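You operate a simulated robot arm through the tools that you are given. There is no shell and no other tool. Be economical: measure what you need, move in short steps, check, and stop when the job is done.

You are at the controls of a simulated robot arm. One attempt, no reset.

Task
Fetch the blue block and set it on the cream card on the top of the side bench.

The check looks at the end state, three seconds after you hand in, the way a careful person would. Anything else that was tipped, shoved, dropped, spilled or broken makes it a failure.

Robot
A 7-joint arm with a two-finger parallel gripper, fixed in place. Base frame: the origin is at the foot of the arm, x ahead of it, y to its left, z up; the work surface is at about z = 0. Lengths are in m, angles in degrees, forces in N, time in s.
With the tool pointing down near the work surface it reaches from about 0.22 to 0.58 m from the base axis. Its first joint turns from -66.0 to 66.0 degrees. Payload 2.5 kg.
Tool frame: the origin (TCP) lies between the finger pads and is the grasp point; the fingertips stand 0.023 m ahead of it; z points along the fingers, y is the line along which they close. Largest opening 0.094 m; finger width 0.038, thickness 0.01; the body of the gripper, 0.054 by 0.096 m, starts 0.039 m behind the TCP.
Orientation is that of the tool frame in the base frame, as a unit quaternion [x, y, z, w]. With the fingers straight down and closing along the base's y, the tool's x points along the base's -x, its y along +y and its z along -z.

Tools
- The arm moves only by the tool send_rows. Its argument "increments" is one flat list of numbers, 7 for each row, row after row: the shift along the base's x, y, z in units of 100 mm (1.0 is 100 mm), then the turn, a rotation vector about the base's x, y, z in units of 60 degrees (1.0 is 60 degrees), then the opening, from 0 (shut) to 1 (fully open). In form: [dx, dy, dz, rx, ry, rz, grip, dx, dy, dz, rx, ry, rz, grip, ...]. A call has 1 to 8 rows; each row is the pose to reach, as a shift and turn from the pose commanded when the call began. A call with a number of a shift or a turn outside -1 to 1 is refused whole. A row lasts 0.2 s, in which the tool goes at most 0.05 m and 8.6 degrees; a call with a longer step from one row to the next is refused whole, and so is a gripper value outside its range. Where a pose cannot be reached the arm comes as near as it can. A force on the tool above 40 N (or 10 N above the force at the start of the call, whichever is more), or a blocked arm, ends the call early, and 0.2 s more pass. Each finger travels about 0.108 m/s and halts on what it meets, pressing with about 26 N; the grip force reading is that of the motor and also rises with nothing between the fingers. The clock runs only during rows and for 0.2 s after the last one: add rows that repeat a pose to give the fingers time. The reply holds the time, the measured pose of the TCP, the force on the tool along the base axes, the opening and the grip force, in the units named above and with some noise.
- Cameras (640 x 400 px; columns grow to the right, rows downward): "scene" is fixed at [0.1351, -0.4264, 0.5299]; the picture's right is [0.64, -0.77, 0.00], its down [-0.55, -0.45, -0.71] and it looks along [0.55, 0.45, -0.71] (base axes); focal length 355 px, centre (320, 200). "wrist" rides on the gripper at [-0.039, 0, -0.044] in the tool frame; the picture's right is [0.00, -1.00, 0.00], its down [0.97, 0.00, -0.24] and it looks along [0.24, 0.00, 0.97] (tool axes); focal length 218 px, centre (320, 200). There is no depth. A picture from a camera that has moved, and an enlarged one, comes with that camera's place and axes in the base frame and with its lens.
- get_image(camera): a new picture of that camera. No time passes.
- inspect(camera, box): a new picture of the part [left, top, right, bottom] of that camera's present view, enlarged. No time passes.
- close_job(): hands the job in; it is judged then, once.

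Work in short steps. Places have to be worked out from the pictures, the camera data and where the tool is seen: move nearer, look again, correct. Check each grasp and each placing, and mend what went wrong. You have 90 turns and 42 pictures in all, those below and enlarged ones among them. Open the gripper and draw the arm clear of the work before you hand the job in, unless the task says otherwise; then end with one line.

The tools are called after "Request:" by a JSON object that holds its "fn" and its "kwargs". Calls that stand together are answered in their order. send_rows: Moves the arm, as the interface text tells. Its arguments: {"type":"object","properties":{"increments":{"type":"array","items":{"type":"number"}}},"required":["increments"]} The other tools are called the same way: get_image (camera) takes a picture; inspect (camera, box) takes an enlarged picture of a part of a camera's view; close_job () hands the job in.

At the start:

```text
time_s: 0.0
tcp_pos: [0.2758, -0.1448, 0.262]
orientation: [0.0, 1.0, 0.0, 0.0]
force: [-0.1, 1.4, 0.1]
width: 0.0942
gripper_force: 0.1
```

scene: 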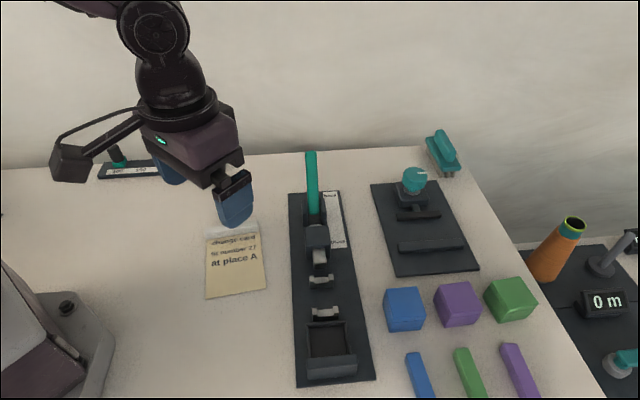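
wrist: 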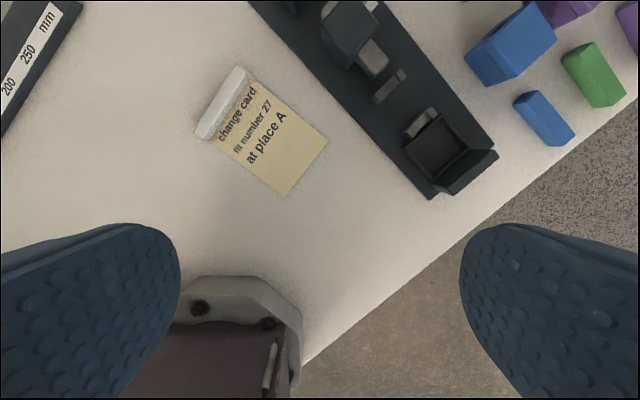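

The scene view shows a blue cube near (0.42, -0.36) and a thin blue bar beside it, plus a paper note on the main table. The side bench isn't clearly visible yet, so I'll look closer at the right edge and at the cubes.

Request:
{"fn": "inspect", "kwargs": {"camera": "scene", "box": [360, 200, 640, 400]}}

Request:
{"fn": "inspect", "kwargs": {"camera": "scene", "box": [0, 120, 320, 320]}}

```text
2.00 times, centred on (500, 300) of scene
camera zoom: at [0.1351, -0.4264, 0.5299], right [0.64, -0.77, 0.0], down [-0.55, -0.45, -0.71], along [0.55, 0.45, -0.71], focal length 709 px, centre (-40, 0)
```

zoom: 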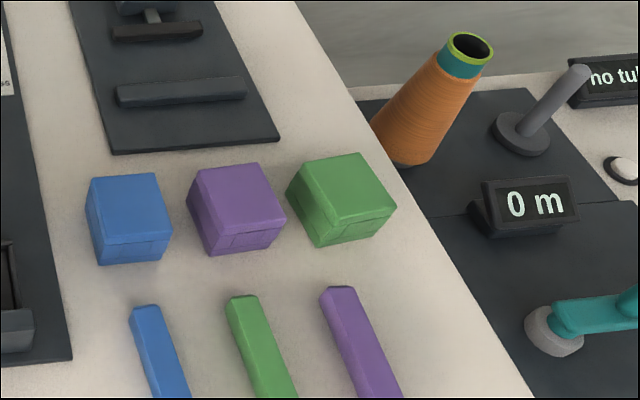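

```text
2.00 times, centred on (160, 220) of scene
camera zoom: at [0.1351, -0.4264, 0.5299], right [0.64, -0.77, 0.0], down [-0.55, -0.45, -0.71], along [0.55, 0.45, -0.71], focal length 709 px, centre (640, 160)
```

zoom: 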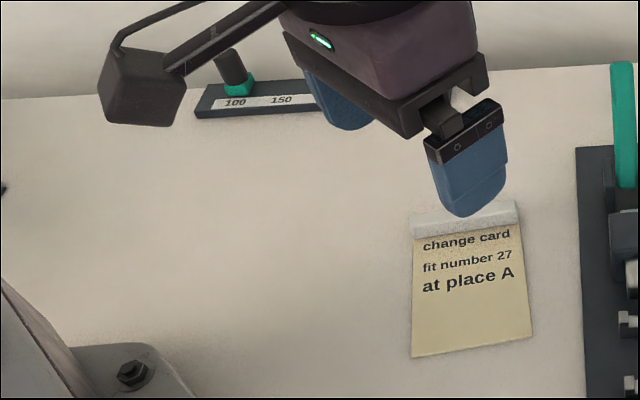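

The dark surface to the right might be a side bench, but no card shows on it, so I need a wider view. I'll raise the arm and tilt the wrist camera outward to the right-front.

Request:
{"fn": "send_rows", "kwargs": {"increments": [0.1, 0, 0.25, -0.11, -0.08, 0, 1, 0.2, 0, 0.5, -0.22, -0.16, 0, 1, 0.3, 0, 0.75, -0.33, -0.24, 0, 1, 0.4, 0, 0.9, -0.44, -0.32, 0, 1, 0.4, 0, 0.9, -0.44, -0.32, 0, 1]}}

Request:
{"fn": "get_image", "kwargs": {"camera": "wrist"}}

```text
time_s: 1.2
tcp_pos: [0.3141, -0.1442, 0.3536]
orientation: [0.0, 0.959, -0.228, 0.166]
force: [-0.7, -0.1, -0.5]
width: 0.0942
gripper_force: 0.1
```

```text
37 pictures are left
camera wrist: at [0.3371, -0.1208, 0.4028], right [-0.08, -0.9, 0.44], down [-0.99, 0.03, -0.11], along [0.08, -0.44, -0.89], focal length 218 px, centre (320, 200)
```

wrist: 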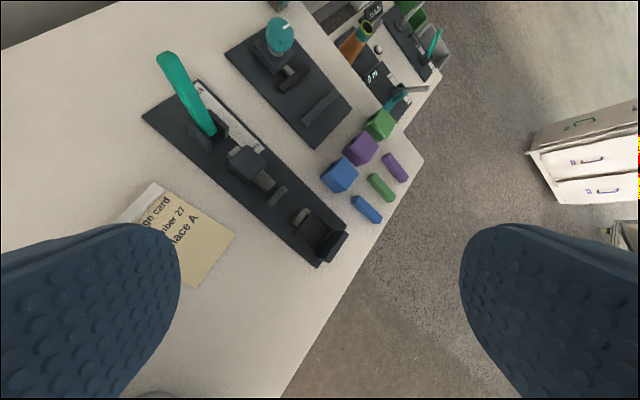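

The far right holds another bench and a drawer cabinet on the floor, with no card seen there. Next I'll look to the left side.

Request:
{"fn": "send_rows", "kwargs": {"increments": [0, 0.13, 0, 0.12, 0.04, 0, 1, 0, 0.26, 0, 0.24, 0.08, 0, 1, 0, 0.39, 0, 0.36, 0.12, 0, 1, 0, 0.52, 0, 0.48, 0.16, 0, 1, 0, 0.65, 0, 0.6, 0.2, 0, 1, 0, 0.78, 0, 0.72, 0.24, 0, 1, 0, 0.9, 0, 0.84, 0.28, 0, 1, 0, 1, 0, 0.96, 0.32, 0, 1]}}

Request:
{"fn": "get_image", "kwargs": {"camera": "wrist"}}

Request:
{"fn": "get_image", "kwargs": {"camera": "scene"}}

```text
time_s: 3.0
tcp_pos: [0.3147, -0.0443, 0.3527]
orientation: [0.043, 0.963, 0.265, -0.011]
force: [0.1, 0.4, -1.0]
width: 0.0942
gripper_force: 0.1
```

```text
36 pictures are left
camera wrist: at [0.3531, -0.0692, 0.3887], right [-0.09, -0.86, -0.51], down [-0.97, -0.05, 0.25], along [-0.24, 0.52, -0.82], focal length 218 px, centre (320, 200)
```

wrist: 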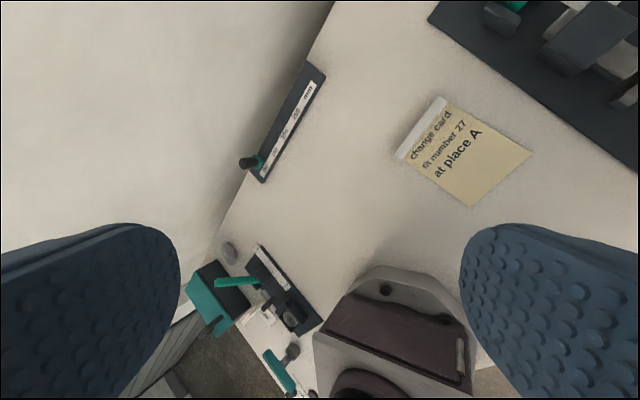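

```text
35 pictures are left
```

scene: 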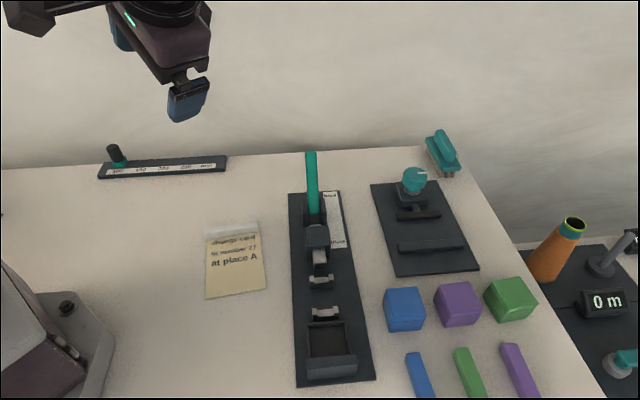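

The left side only has a wall and a few fixtures, so the only cream card found so far is the one on the bench the robot stands on. Before trusting that, I'll look steeply forward-right to check the neighbouring bench for another card.

Request:
{"fn": "send_rows", "kwargs": {"increments": [0, -0.13, 0, -0.12, -0.0625, 0, 1, 0, -0.26, 0, -0.24, -0.125, 0, 1, 0, -0.39, 0, -0.36, -0.1875, 0, 1, 0, -0.52, 0, -0.48, -0.25, 0, 1, 0, -0.65, 0, -0.6, -0.3125, 0, 1, 0, -0.78, 0, -0.72, -0.375, 0, 1, 0, -0.9, 0, -0.84, -0.4375, 0, 1, 0, -1, 0, -0.95, -0.5, 0, 1]}}

Request:
{"fn": "get_image", "kwargs": {"camera": "wrist"}}

```text
time_s: 4.8
tcp_pos: [0.3136, -0.1439, 0.3525]
orientation: [-0.024, 0.942, -0.221, 0.251]
force: [1.1, -0.5, 0.2]
width: 0.0942
gripper_force: 0.1
```

```text
34 pictures are left
camera wrist: at [0.326, -0.12, 0.4045], right [-0.07, -0.9, 0.43], down [-0.96, -0.05, -0.26], along [0.26, -0.43, -0.86], focal length 218 px, centre (320, 200)
```

wrist: 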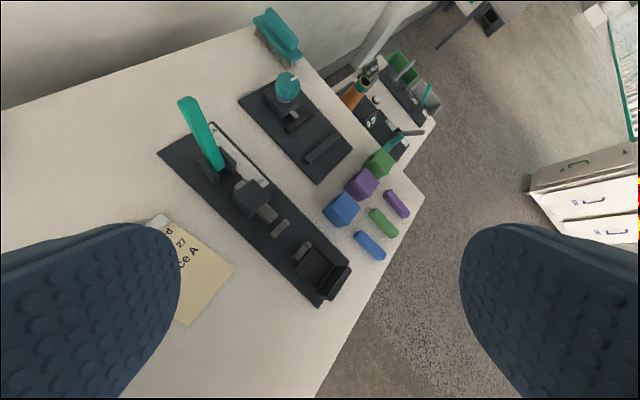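

I'll zoom in on the neighbouring bench and on the cabinet to check for any other card.

Request:
{"fn": "inspect", "kwargs": {"camera": "wrist", "box": [320, 30, 480, 130]}}

Request:
{"fn": "inspect", "kwargs": {"camera": "wrist", "box": [480, 120, 640, 220]}}

```text
4.00 times, centred on (400, 80) of wrist
camera zoom: at [0.326, -0.12, 0.4045], right [-0.07, -0.9, 0.43], down [-0.96, -0.05, -0.26], along [0.26, -0.43, -0.86], focal length 873 px, centre (0, 680)
```

zoom: 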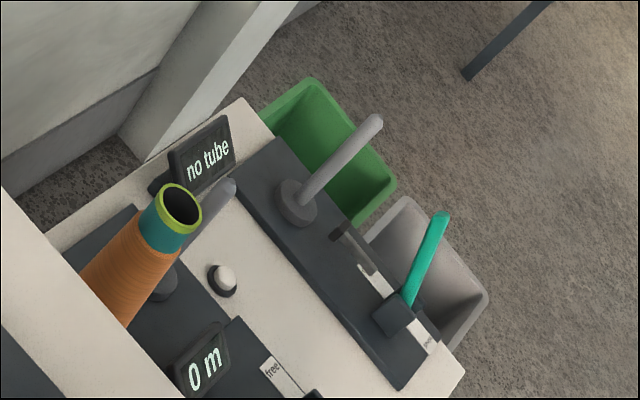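

```text
4.00 times, centred on (560, 170) of wrist
camera zoom: at [0.326, -0.12, 0.4045], right [-0.07, -0.9, 0.43], down [-0.96, -0.05, -0.26], along [0.26, -0.43, -0.86], focal length 873 px, centre (-640, 320)
```

zoom: 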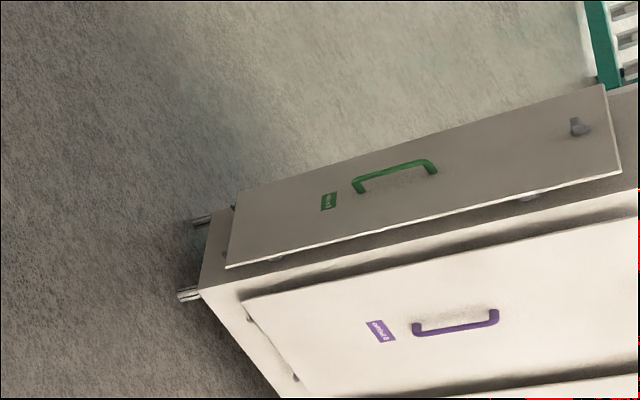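

No other card exists anywhere within reach, so the target is the cream card on this bench. I'll level the tool and go nearer to the blue cube to look from above.

Request:
{"fn": "send_rows", "kwargs": {"increments": [0.15, -0.2, -0.05, 0.086, 0.098, -0.0094, 1, 0.3, -0.4, -0.1, 0.172, 0.196, -0.0188, 1, 0.45, -0.6, -0.15, 0.258, 0.294, -0.0282, 1, 0.6, -0.8, -0.2, 0.345, 0.391, -0.0376, 1, 0.7, -1, -0.3, 0.431, 0.489, -0.047, 1]}}

Request:
{"fn": "send_rows", "kwargs": {"increments": [0, -0.3, -0.2, 0, 0, 0, 1, 0, -0.6, -0.4, 0, 0, 0, 1, 0, -0.9, -0.6, 0, 0, 0, 1, 0, -0.9, -0.6, 0, 0, 0, 1]}}

Request:
{"fn": "get_image", "kwargs": {"camera": "wrist"}}

Request:
{"fn": "get_image", "kwargs": {"camera": "scene"}}

```text
time_s: 6.0
tcp_pos: [0.3843, -0.2482, 0.3231]
orientation: [-0.001, 1.0, 0.002, -0.002]
force: [0.2, 0.3, -0.8]
width: 0.0938
gripper_force: 0.0
```

```text
time_s: 7.0
tcp_pos: [0.3854, -0.335, 0.2656]
orientation: [0.0, 1.0, 0.001, -0.001]
force: [0.3, -0.2, -0.3]
width: 0.094
gripper_force: 0.1
```

```text
31 pictures are left
camera wrist: at [0.4238, -0.3351, 0.3088], right [0.0, -1.0, 0.0], down [-0.97, 0.0, 0.24], along [-0.24, 0.0, -0.97], focal length 218 px, centre (320, 200)
```

wrist: 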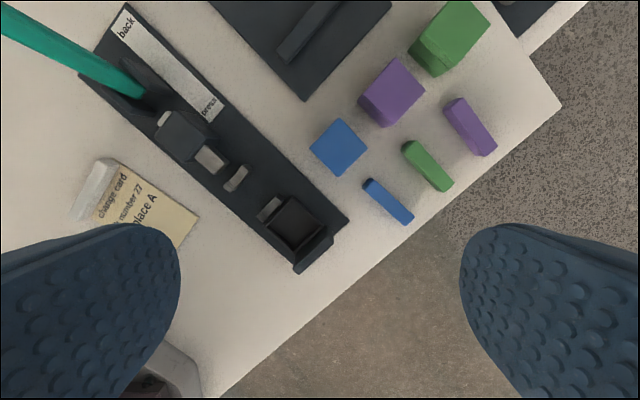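

```text
30 pictures are left
```

scene: 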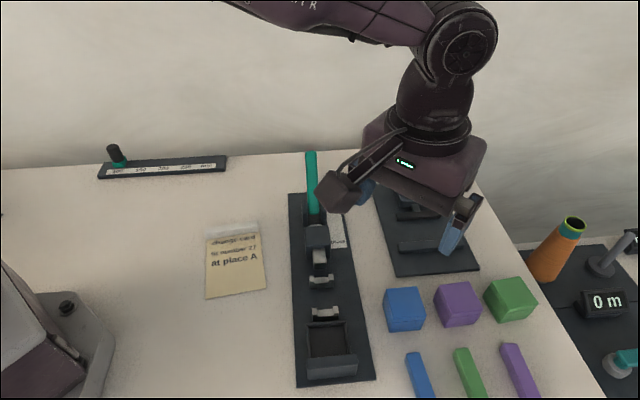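

I'll zoom on the blue cube to get its corners.

Request:
{"fn": "inspect", "kwargs": {"camera": "wrist", "box": [280, 100, 440, 200]}}

Request:
{"fn": "inspect", "kwargs": {"camera": "scene", "box": [370, 260, 498, 340]}}

```text
4.00 times, centred on (360, 150) of wrist
camera zoom: at [0.4238, -0.3351, 0.3088], right [0.0, -1.0, 0.0], down [-0.97, 0.0, 0.24], along [-0.24, 0.0, -0.97], focal length 873 px, centre (160, 400)
```

zoom: 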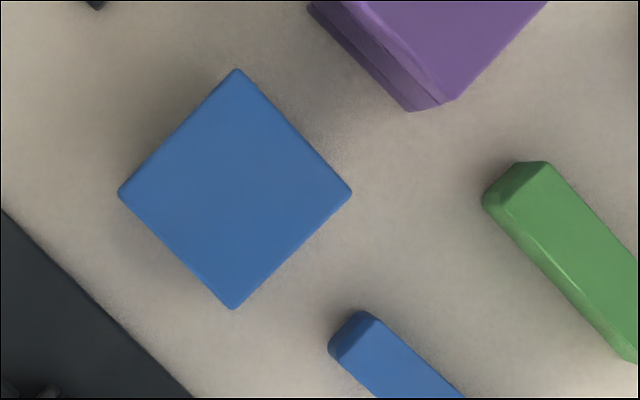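

```text
5.00 times, centred on (434, 300) of scene
camera zoom: at [0.1351, -0.4265, 0.5299], right [0.64, -0.77, 0.0], down [-0.55, -0.45, -0.71], along [0.55, 0.45, -0.71], focal length 1773 px, centre (-250, -300)
```

zoom: 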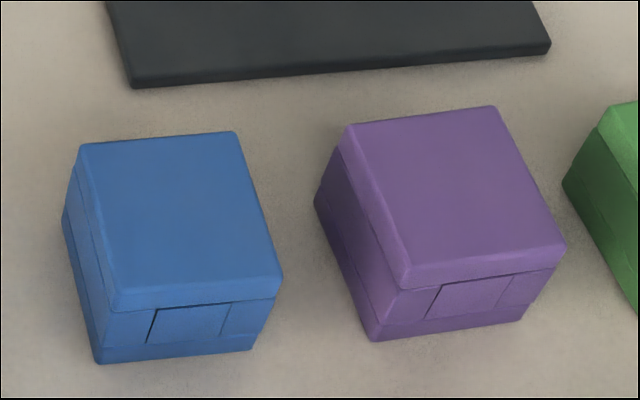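

The blue cube has its centre at about (0.421, -0.357), with its top near 0.045, sides of about 0.048, and its edges at 45°. The clearest grip is along (1,-1) with the opening cut to about 0.074, so I'll turn +45°, centre over it and come down to about 0.15.

Request:
{"fn": "send_rows", "kwargs": {"increments": [0.06, -0.04, -0.1, 0, 0, 0.125, 0.78, 0.12, -0.08, -0.3, 0, 0, 0.25, 0.78, 0.18, -0.12, -0.5, 0, 0, 0.375, 0.78, 0.24, -0.16, -0.7, 0, 0, 0.5, 0.78, 0.3, -0.2, -0.9, 0, 0, 0.625, 0.78, 0.36, -0.22, -1, 0, 0, 0.75, 0.78, 0.36, -0.22, -1, 0, 0, 0.75, 0.78]}}

Request:
{"fn": "get_image", "kwargs": {"camera": "wrist"}}

Request:
{"fn": "get_image", "kwargs": {"camera": "scene"}}

```text
time_s: 8.6
tcp_pos: [0.4195, -0.3558, 0.1631]
orientation: [-0.383, 0.924, 0.0, -0.002]
force: [0.4, -0.8, 0.8]
width: 0.0734
gripper_force: 0.0
```

```text
27 pictures are left
camera wrist: at [0.4469, -0.3278, 0.2072], right [0.71, -0.71, 0.0], down [-0.68, -0.69, 0.24], along [-0.17, -0.17, -0.97], focal length 218 px, centre (320, 200)
```

wrist: 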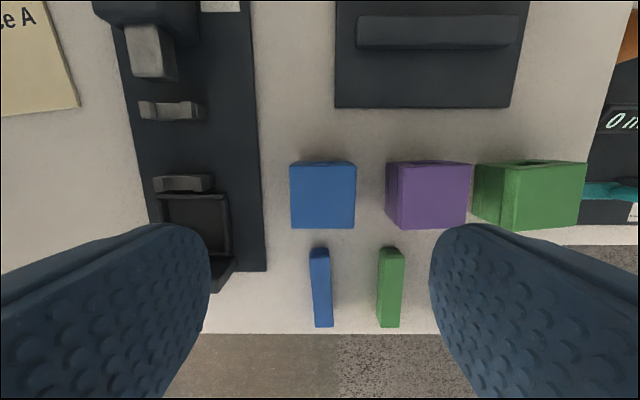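

```text
26 pictures are left
```

scene: 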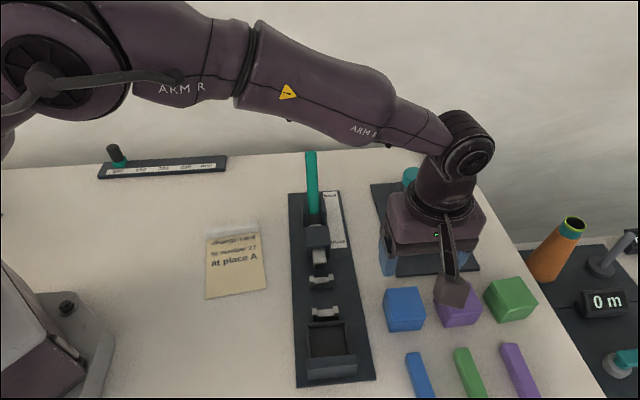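

Block and gripper are aligned (block at column 322, fingers centred on 320), so only a correction of about 2 mm is needed. There is a box on a stalk about 0.09 m behind the tip on the near side; it will stay clear. I'm descending in two stages.

Request:
{"fn": "send_rows", "kwargs": {"increments": [0.02, -0.012, -0.3, 0, 0, 0, 0.78, 0.02, -0.012, -0.6, 0, 0, 0, 0.78, 0.02, -0.012, -0.85, 0, 0, 0, 0.78, 0.02, -0.012, -0.85, 0, 0, 0, 0.78]}}

Request:
{"fn": "get_image", "kwargs": {"camera": "wrist"}}

Request:
{"fn": "inspect", "kwargs": {"camera": "scene", "box": [300, 200, 540, 350]}}

```text
time_s: 9.6
tcp_pos: [0.4232, -0.3578, 0.0763]
orientation: [-0.382, 0.924, 0.0, -0.002]
force: [0.4, 0.0, -0.4]
width: 0.0733
gripper_force: 0.1
```

```text
25 pictures are left
camera wrist: at [0.4513, -0.3298, 0.1199], right [0.71, -0.71, 0.0], down [-0.69, -0.69, 0.24], along [-0.17, -0.17, -0.97], focal length 218 px, centre (320, 200)
```

wrist: 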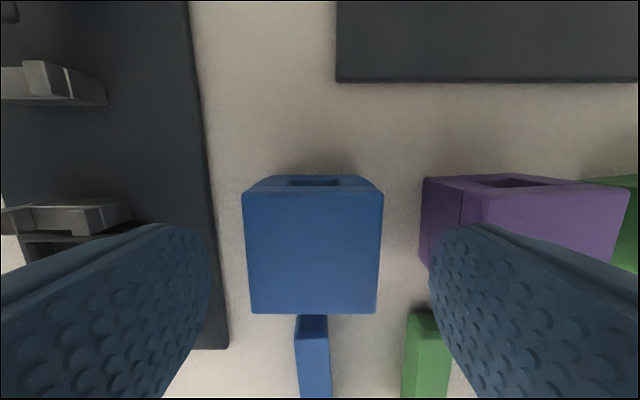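

```text
2.67 times, centred on (420, 275) of scene
camera zoom: at [0.1351, -0.4264, 0.5299], right [0.64, -0.77, 0.0], down [-0.55, -0.45, -0.71], along [0.55, 0.45, -0.71], focal length 946 px, centre (53, 0)
```

zoom: 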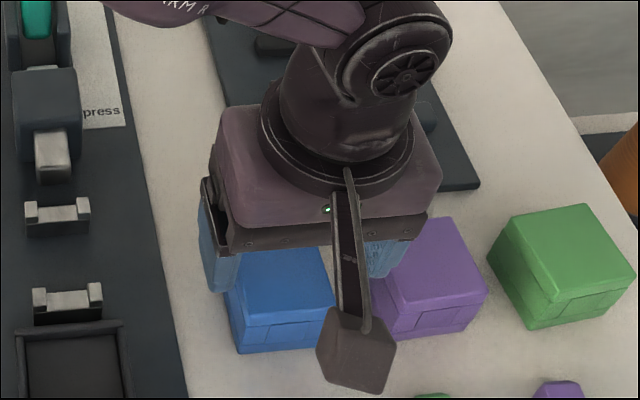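

The block is about 2 mm off along the closing line, so I'll correct that and lower to z ≈ 0.028.

Request:
{"fn": "send_rows", "kwargs": {"increments": [-0.018, 0.013, -0.16, 0, 0, 0, 0.78, -0.018, 0.013, -0.32, 0, 0, 0, 0.78, -0.018, 0.013, -0.48, 0, 0, 0, 0.78, -0.018, 0.013, -0.48, 0, 0, 0, 0.78]}}

Request:
{"fn": "get_image", "kwargs": {"camera": "wrist"}}

```text
time_s: 10.6
tcp_pos: [0.4216, -0.3568, 0.0291]
orientation: [-0.383, 0.924, 0.001, -0.002]
force: [-1.5, 0.8, 0.7]
width: 0.0734
gripper_force: 0.0
```

```text
23 pictures are left
camera wrist: at [0.4501, -0.329, 0.0732], right [0.71, -0.71, 0.0], down [-0.69, -0.69, 0.24], along [-0.17, -0.17, -0.97], focal length 218 px, centre (320, 200)
```

wrist: 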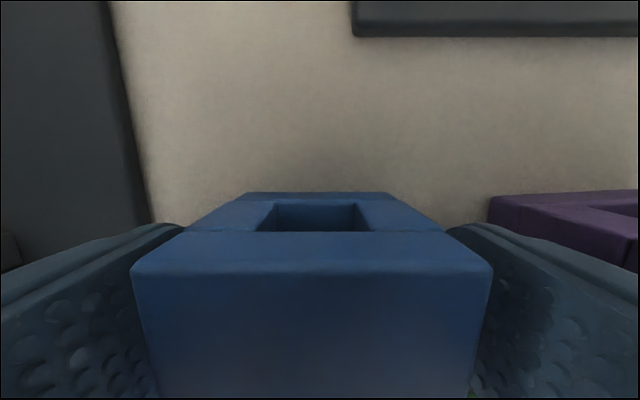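

The fingers straddle the block cleanly. Closing now.

Request:
{"fn": "send_rows", "kwargs": {"increments": [0, 0, 0, 0, 0, 0, 0.4, 0, 0, 0, 0, 0, 0, 0.3, 0, 0, 0, 0, 0, 0, 0.3]}}

```text
time_s: 11.4
tcp_pos: [0.422, -0.3578, 0.029]
orientation: [-0.383, 0.924, 0.0, -0.001]
force: [0.6, -1.0, 0.5]
width: 0.0498
gripper_force: 26.0
```

Gripped at width 0.050 with 26 N. I'll lift gently and check.

Request:
{"fn": "send_rows", "kwargs": {"increments": [0, 0, 0.1, 0, 0, 0, 0.3, 0, 0, 0.25, 0, 0, 0, 0.3, 0, 0, 0.5, 0, 0, 0, 0.3, 0, 0, 0.75, 0, 0, 0, 0.3, 0, 0, 1.0, 0, 0, 0, 0.3, 0, 0, 1.0, 0, 0, 0, 0.3]}}

Request:
{"fn": "get_image", "kwargs": {"camera": "wrist"}}

Request:
{"fn": "get_image", "kwargs": {"camera": "scene"}}

```text
time_s: 12.8
tcp_pos: [0.4199, -0.3553, 0.1296]
orientation: [-0.382, 0.924, 0.003, -0.001]
force: [0.5, 0.1, -0.9]
width: 0.05
gripper_force: 25.7
```

```text
22 pictures are left
camera wrist: at [0.4484, -0.3282, 0.1732], right [0.71, -0.71, 0.0], down [-0.69, -0.69, 0.24], along [-0.17, -0.17, -0.97], focal length 218 px, centre (320, 200)
```

wrist: 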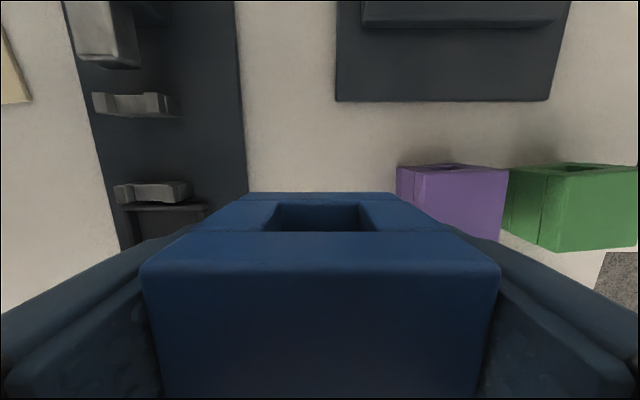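

```text
21 pictures are left
```

scene: 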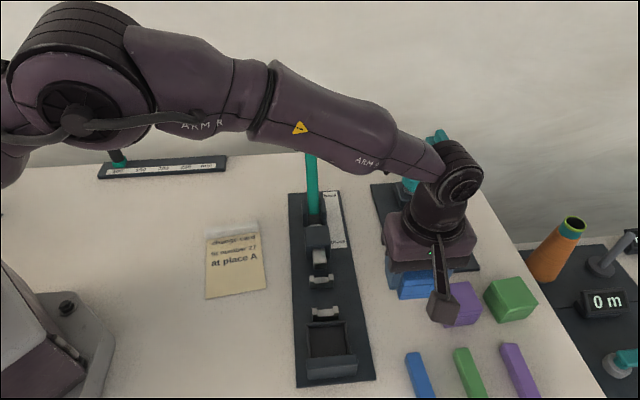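

The block is held securely and the neighbours are undisturbed. The card's centre works out at about (0.324, -0.076) from two views, and the tallest lever (about 0.12 m) sits well off the path. I'll raise to about 0.22 and carry the block across.

Request:
{"fn": "send_rows", "kwargs": {"increments": [0, 0, 0.3, 0, 0, 0, 0.3, 0, 0, 0.6, 0, 0, 0, 0.3, 0, 0, 0.9, 0, 0, 0, 0.3, -0.07, 0.2, 0.9, 0, 0, 0, 0.3, -0.17, 0.5, 0.9, 0, 0, 0, 0.3, -0.27, 0.8, 0.9, 0, 0, 0, 0.3, -0.34, 1, 0.9, 0, 0, 0, 0.3]}}

Request:
{"fn": "send_rows", "kwargs": {"increments": [-0.1, 0.25, 0, 0, 0, 0, 0.3, -0.2, 0.5, 0, 0, 0, 0, 0.3, -0.3, 0.75, 0, 0, 0, 0, 0.3, -0.38, 1, 0, 0, 0, 0, 0.3]}}

Request:
{"fn": "send_rows", "kwargs": {"increments": [-0.08, 0.25, 0, 0, 0, 0, 0.3, -0.16, 0.5, 0, 0, 0, 0, 0.3, -0.24, 0.79, 0, 0, 0, 0, 0.3, -0.24, 0.79, 0, 0, 0, 0, 0.3]}}

Request:
{"fn": "get_image", "kwargs": {"camera": "wrist"}}

Request:
{"fn": "get_image", "kwargs": {"camera": "scene"}}

```text
time_s: 14.4
tcp_pos: [0.3868, -0.2545, 0.2222]
orientation: [-0.383, 0.924, 0.001, -0.002]
force: [-0.6, 0.5, -1.3]
width: 0.0497
gripper_force: 26.7
```

```text
time_s: 15.4
tcp_pos: [0.3488, -0.1567, 0.2196]
orientation: [-0.383, 0.924, 0.0, -0.001]
force: [-0.7, 0.2, -1.2]
width: 0.0498
gripper_force: 26.1
```

```text
time_s: 16.4
tcp_pos: [0.3238, -0.0768, 0.2206]
orientation: [-0.383, 0.924, 0.0, -0.001]
force: [-0.7, -0.1, -1.0]
width: 0.0499
gripper_force: 26.1
```

```text
20 pictures are left
camera wrist: at [0.3515, -0.0492, 0.2643], right [0.71, -0.71, 0.0], down [-0.69, -0.69, 0.24], along [-0.17, -0.17, -0.97], focal length 218 px, centre (320, 200)
```

wrist: 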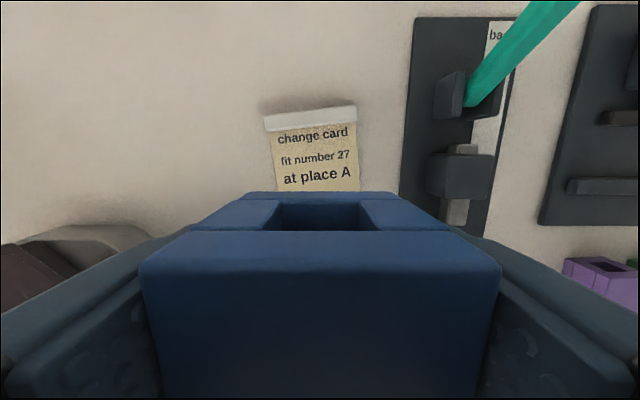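

```text
19 pictures are left
```

scene: 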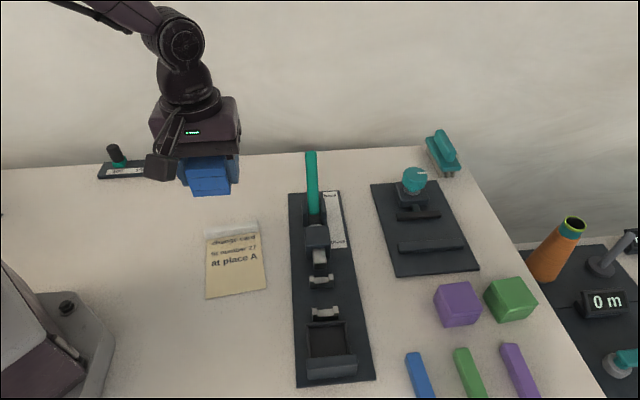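

The block is over the card with lateral alignment within a few mm, and the card is about 0.10 × 0.12, so there is margin. I'm descending in stages; the block rested at TCP z ≈ 0.029 when it was on the table.

Request:
{"fn": "send_rows", "kwargs": {"increments": [0, 0, -0.3, 0, 0, 0, 0.3, 0, 0, -0.6, 0, 0, 0, 0.3, 0, 0, -0.9, 0, 0, 0, 0.3, 0, 0, -1, 0, 0, 0, 0.3, 0, 0, -1, 0, 0, 0, 0.3]}}

Request:
{"fn": "send_rows", "kwargs": {"increments": [0, 0, -0.25, 0, 0, 0, 0.3, 0, 0, -0.5, 0, 0, 0, 0.3, 0, 0, -0.7, 0, 0, 0, 0.3, 0, 0, -0.7, 0, 0, 0, 0.3]}}

Request:
{"fn": "inspect", "kwargs": {"camera": "scene", "box": [130, 160, 354, 300]}}

```text
time_s: 17.6
tcp_pos: [0.3248, -0.0791, 0.1188]
orientation: [-0.383, 0.924, 0.0, -0.001]
force: [-0.7, -0.3, -1.2]
width: 0.0497
gripper_force: 26.3
```

```text
time_s: 18.6
tcp_pos: [0.3242, -0.0773, 0.0486]
orientation: [-0.382, 0.924, 0.0, -0.001]
force: [-0.3, -0.1, -1.4]
width: 0.0499
gripper_force: 25.5
```

```text
2.86 times, centred on (242, 230) of scene
camera zoom: at [0.1351, -0.4264, 0.5299], right [0.64, -0.77, 0.0], down [-0.55, -0.45, -0.71], along [0.55, 0.45, -0.71], focal length 1013 px, centre (543, 114)
```

zoom: 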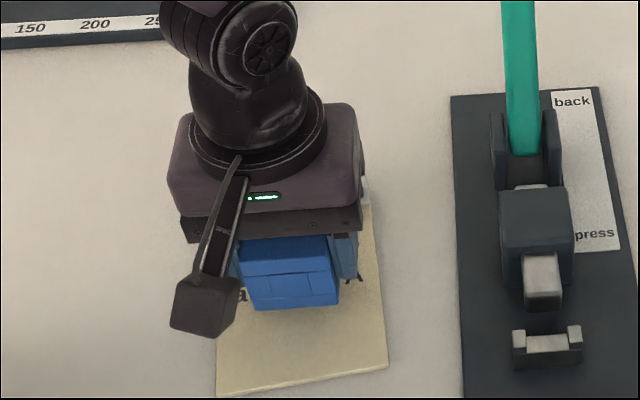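

The block is about 2 cm above the card and well inside its outline. I'll lower it in small steps, watching the force.

Request:
{"fn": "send_rows", "kwargs": {"increments": [0, 0, -0.06, 0, 0, 0, 0.3, 0, 0, -0.12, 0, 0, 0, 0.3, 0, 0, -0.16, 0, 0, 0, 0.3, 0, 0, -0.18, 0, 0, 0, 0.3, 0, 0, -0.18, 0, 0, 0, 0.3]}}

Request:
{"fn": "inspect", "kwargs": {"camera": "scene", "box": [180, 220, 292, 310]}}

```text
time_s: 19.8
tcp_pos: [0.3258, -0.0775, 0.032]
orientation: [-0.382, 0.924, 0.0, 0.0]
force: [-4.1, 0.1, 19.9]
width: 0.0502
gripper_force: 26.2
```

```text
4.44 times, centred on (236, 265) of scene
camera zoom: at [0.135, -0.4264, 0.53], right [0.64, -0.77, 0.0], down [-0.55, -0.45, -0.71], along [0.55, 0.45, -0.71], focal length 1576 px, centre (693, -89)
```

zoom: 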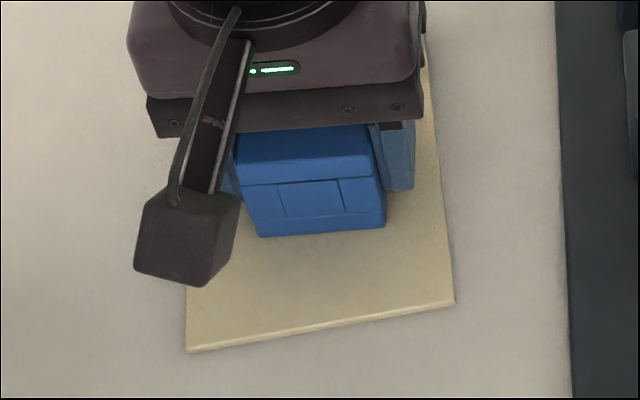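

The block touches the card with about 20 N. I'll ease up 1 mm to relieve the press, then open moderately.

Request:
{"fn": "send_rows", "kwargs": {"increments": [0, 0, 0.01, 0, 0, 0, 0.3, 0, 0, 0.01, 0, 0, 0, 0.3]}}

Request:
{"fn": "send_rows", "kwargs": {"increments": [0, 0, 0, 0, 0, 0, 0.6, 0, 0, 0, 0, 0, 0, 0.78, 0, 0, 0, 0, 0, 0, 0.78]}}

```text
time_s: 20.4
tcp_pos: [0.3255, -0.0773, 0.0311]
orientation: [-0.383, 0.924, 0.002, -0.002]
force: [-0.1, -0.1, 0.3]
width: 0.0496
gripper_force: 25.7
```

```text
time_s: 21.2
tcp_pos: [0.3246, -0.0757, 0.0325]
orientation: [-0.383, 0.924, 0.0, -0.001]
force: [-0.4, 0.0, 0.2]
width: 0.0732
gripper_force: 0.1
```

Released. Retracting straight up.

Request:
{"fn": "send_rows", "kwargs": {"increments": [0, 0, 0.15, 0, 0, 0, 0.78, 0, 0, 0.35, 0, 0, 0, 0.78, 0, 0, 0.6, 0, 0, 0, 0.78, 0, 0, 0.85, 0, 0, 0, 0.78, 0, 0, 1, 0, 0, 0, 0.78]}}

Request:
{"fn": "send_rows", "kwargs": {"increments": [0, 0.2, 0.3, 0, 0, 0, 0.9, 0, 0.5, 0.6, 0, 0, 0, 1, 0, 0.8, 0.9, 0, 0, 0, 1, 0, 1, 1, 0, 0, 0, 1, 0, 1, 1, 0, 0, 0, 1]}}

Request:
{"fn": "get_image", "kwargs": {"camera": "scene"}}

Request:
{"fn": "inspect", "kwargs": {"camera": "scene", "box": [160, 200, 320, 310]}}

```text
time_s: 22.4
tcp_pos: [0.3248, -0.0756, 0.1316]
orientation: [-0.382, 0.924, 0.001, -0.001]
force: [-0.1, 0.2, 0.0]
width: 0.0732
gripper_force: 0.1
```

```text
time_s: 23.6
tcp_pos: [0.3226, 0.0231, 0.231]
orientation: [-0.383, 0.924, 0.0, -0.002]
force: [0.6, 0.2, -0.4]
width: 0.094
gripper_force: 0.1
```

```text
16 pictures are left
```

scene: 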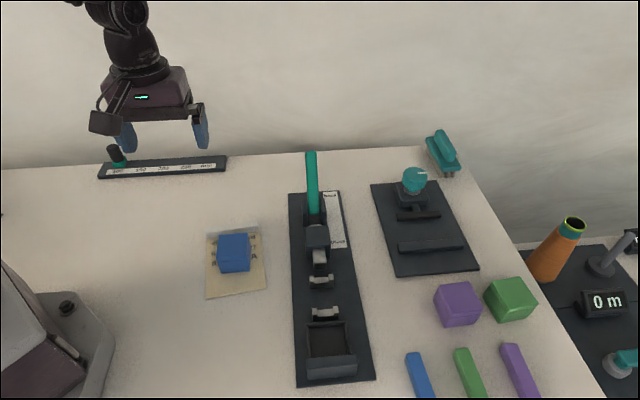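

```text
3.64 times, centred on (240, 255) of scene
camera zoom: at [0.1351, -0.4264, 0.5299], right [0.64, -0.77, 0.0], down [-0.55, -0.45, -0.71], along [0.55, 0.45, -0.71], focal length 1289 px, centre (611, 0)
```

zoom: 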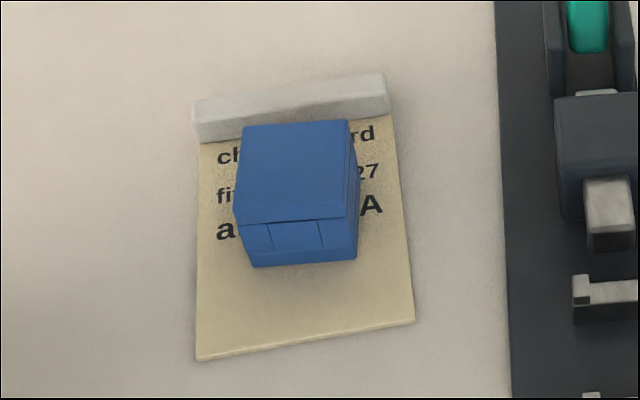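

The block sits flat and fully on the card, nothing else has moved, and the arm is clear with the gripper open. Handing in.

Request:
{"fn": "close_job", "kwargs": {}}

```text
The job is handed in.
```

The blue block is flat on the cream card on the bench the arm stands on, which I took as the side bench because no other card was in view or in reach; nothing else was moved.
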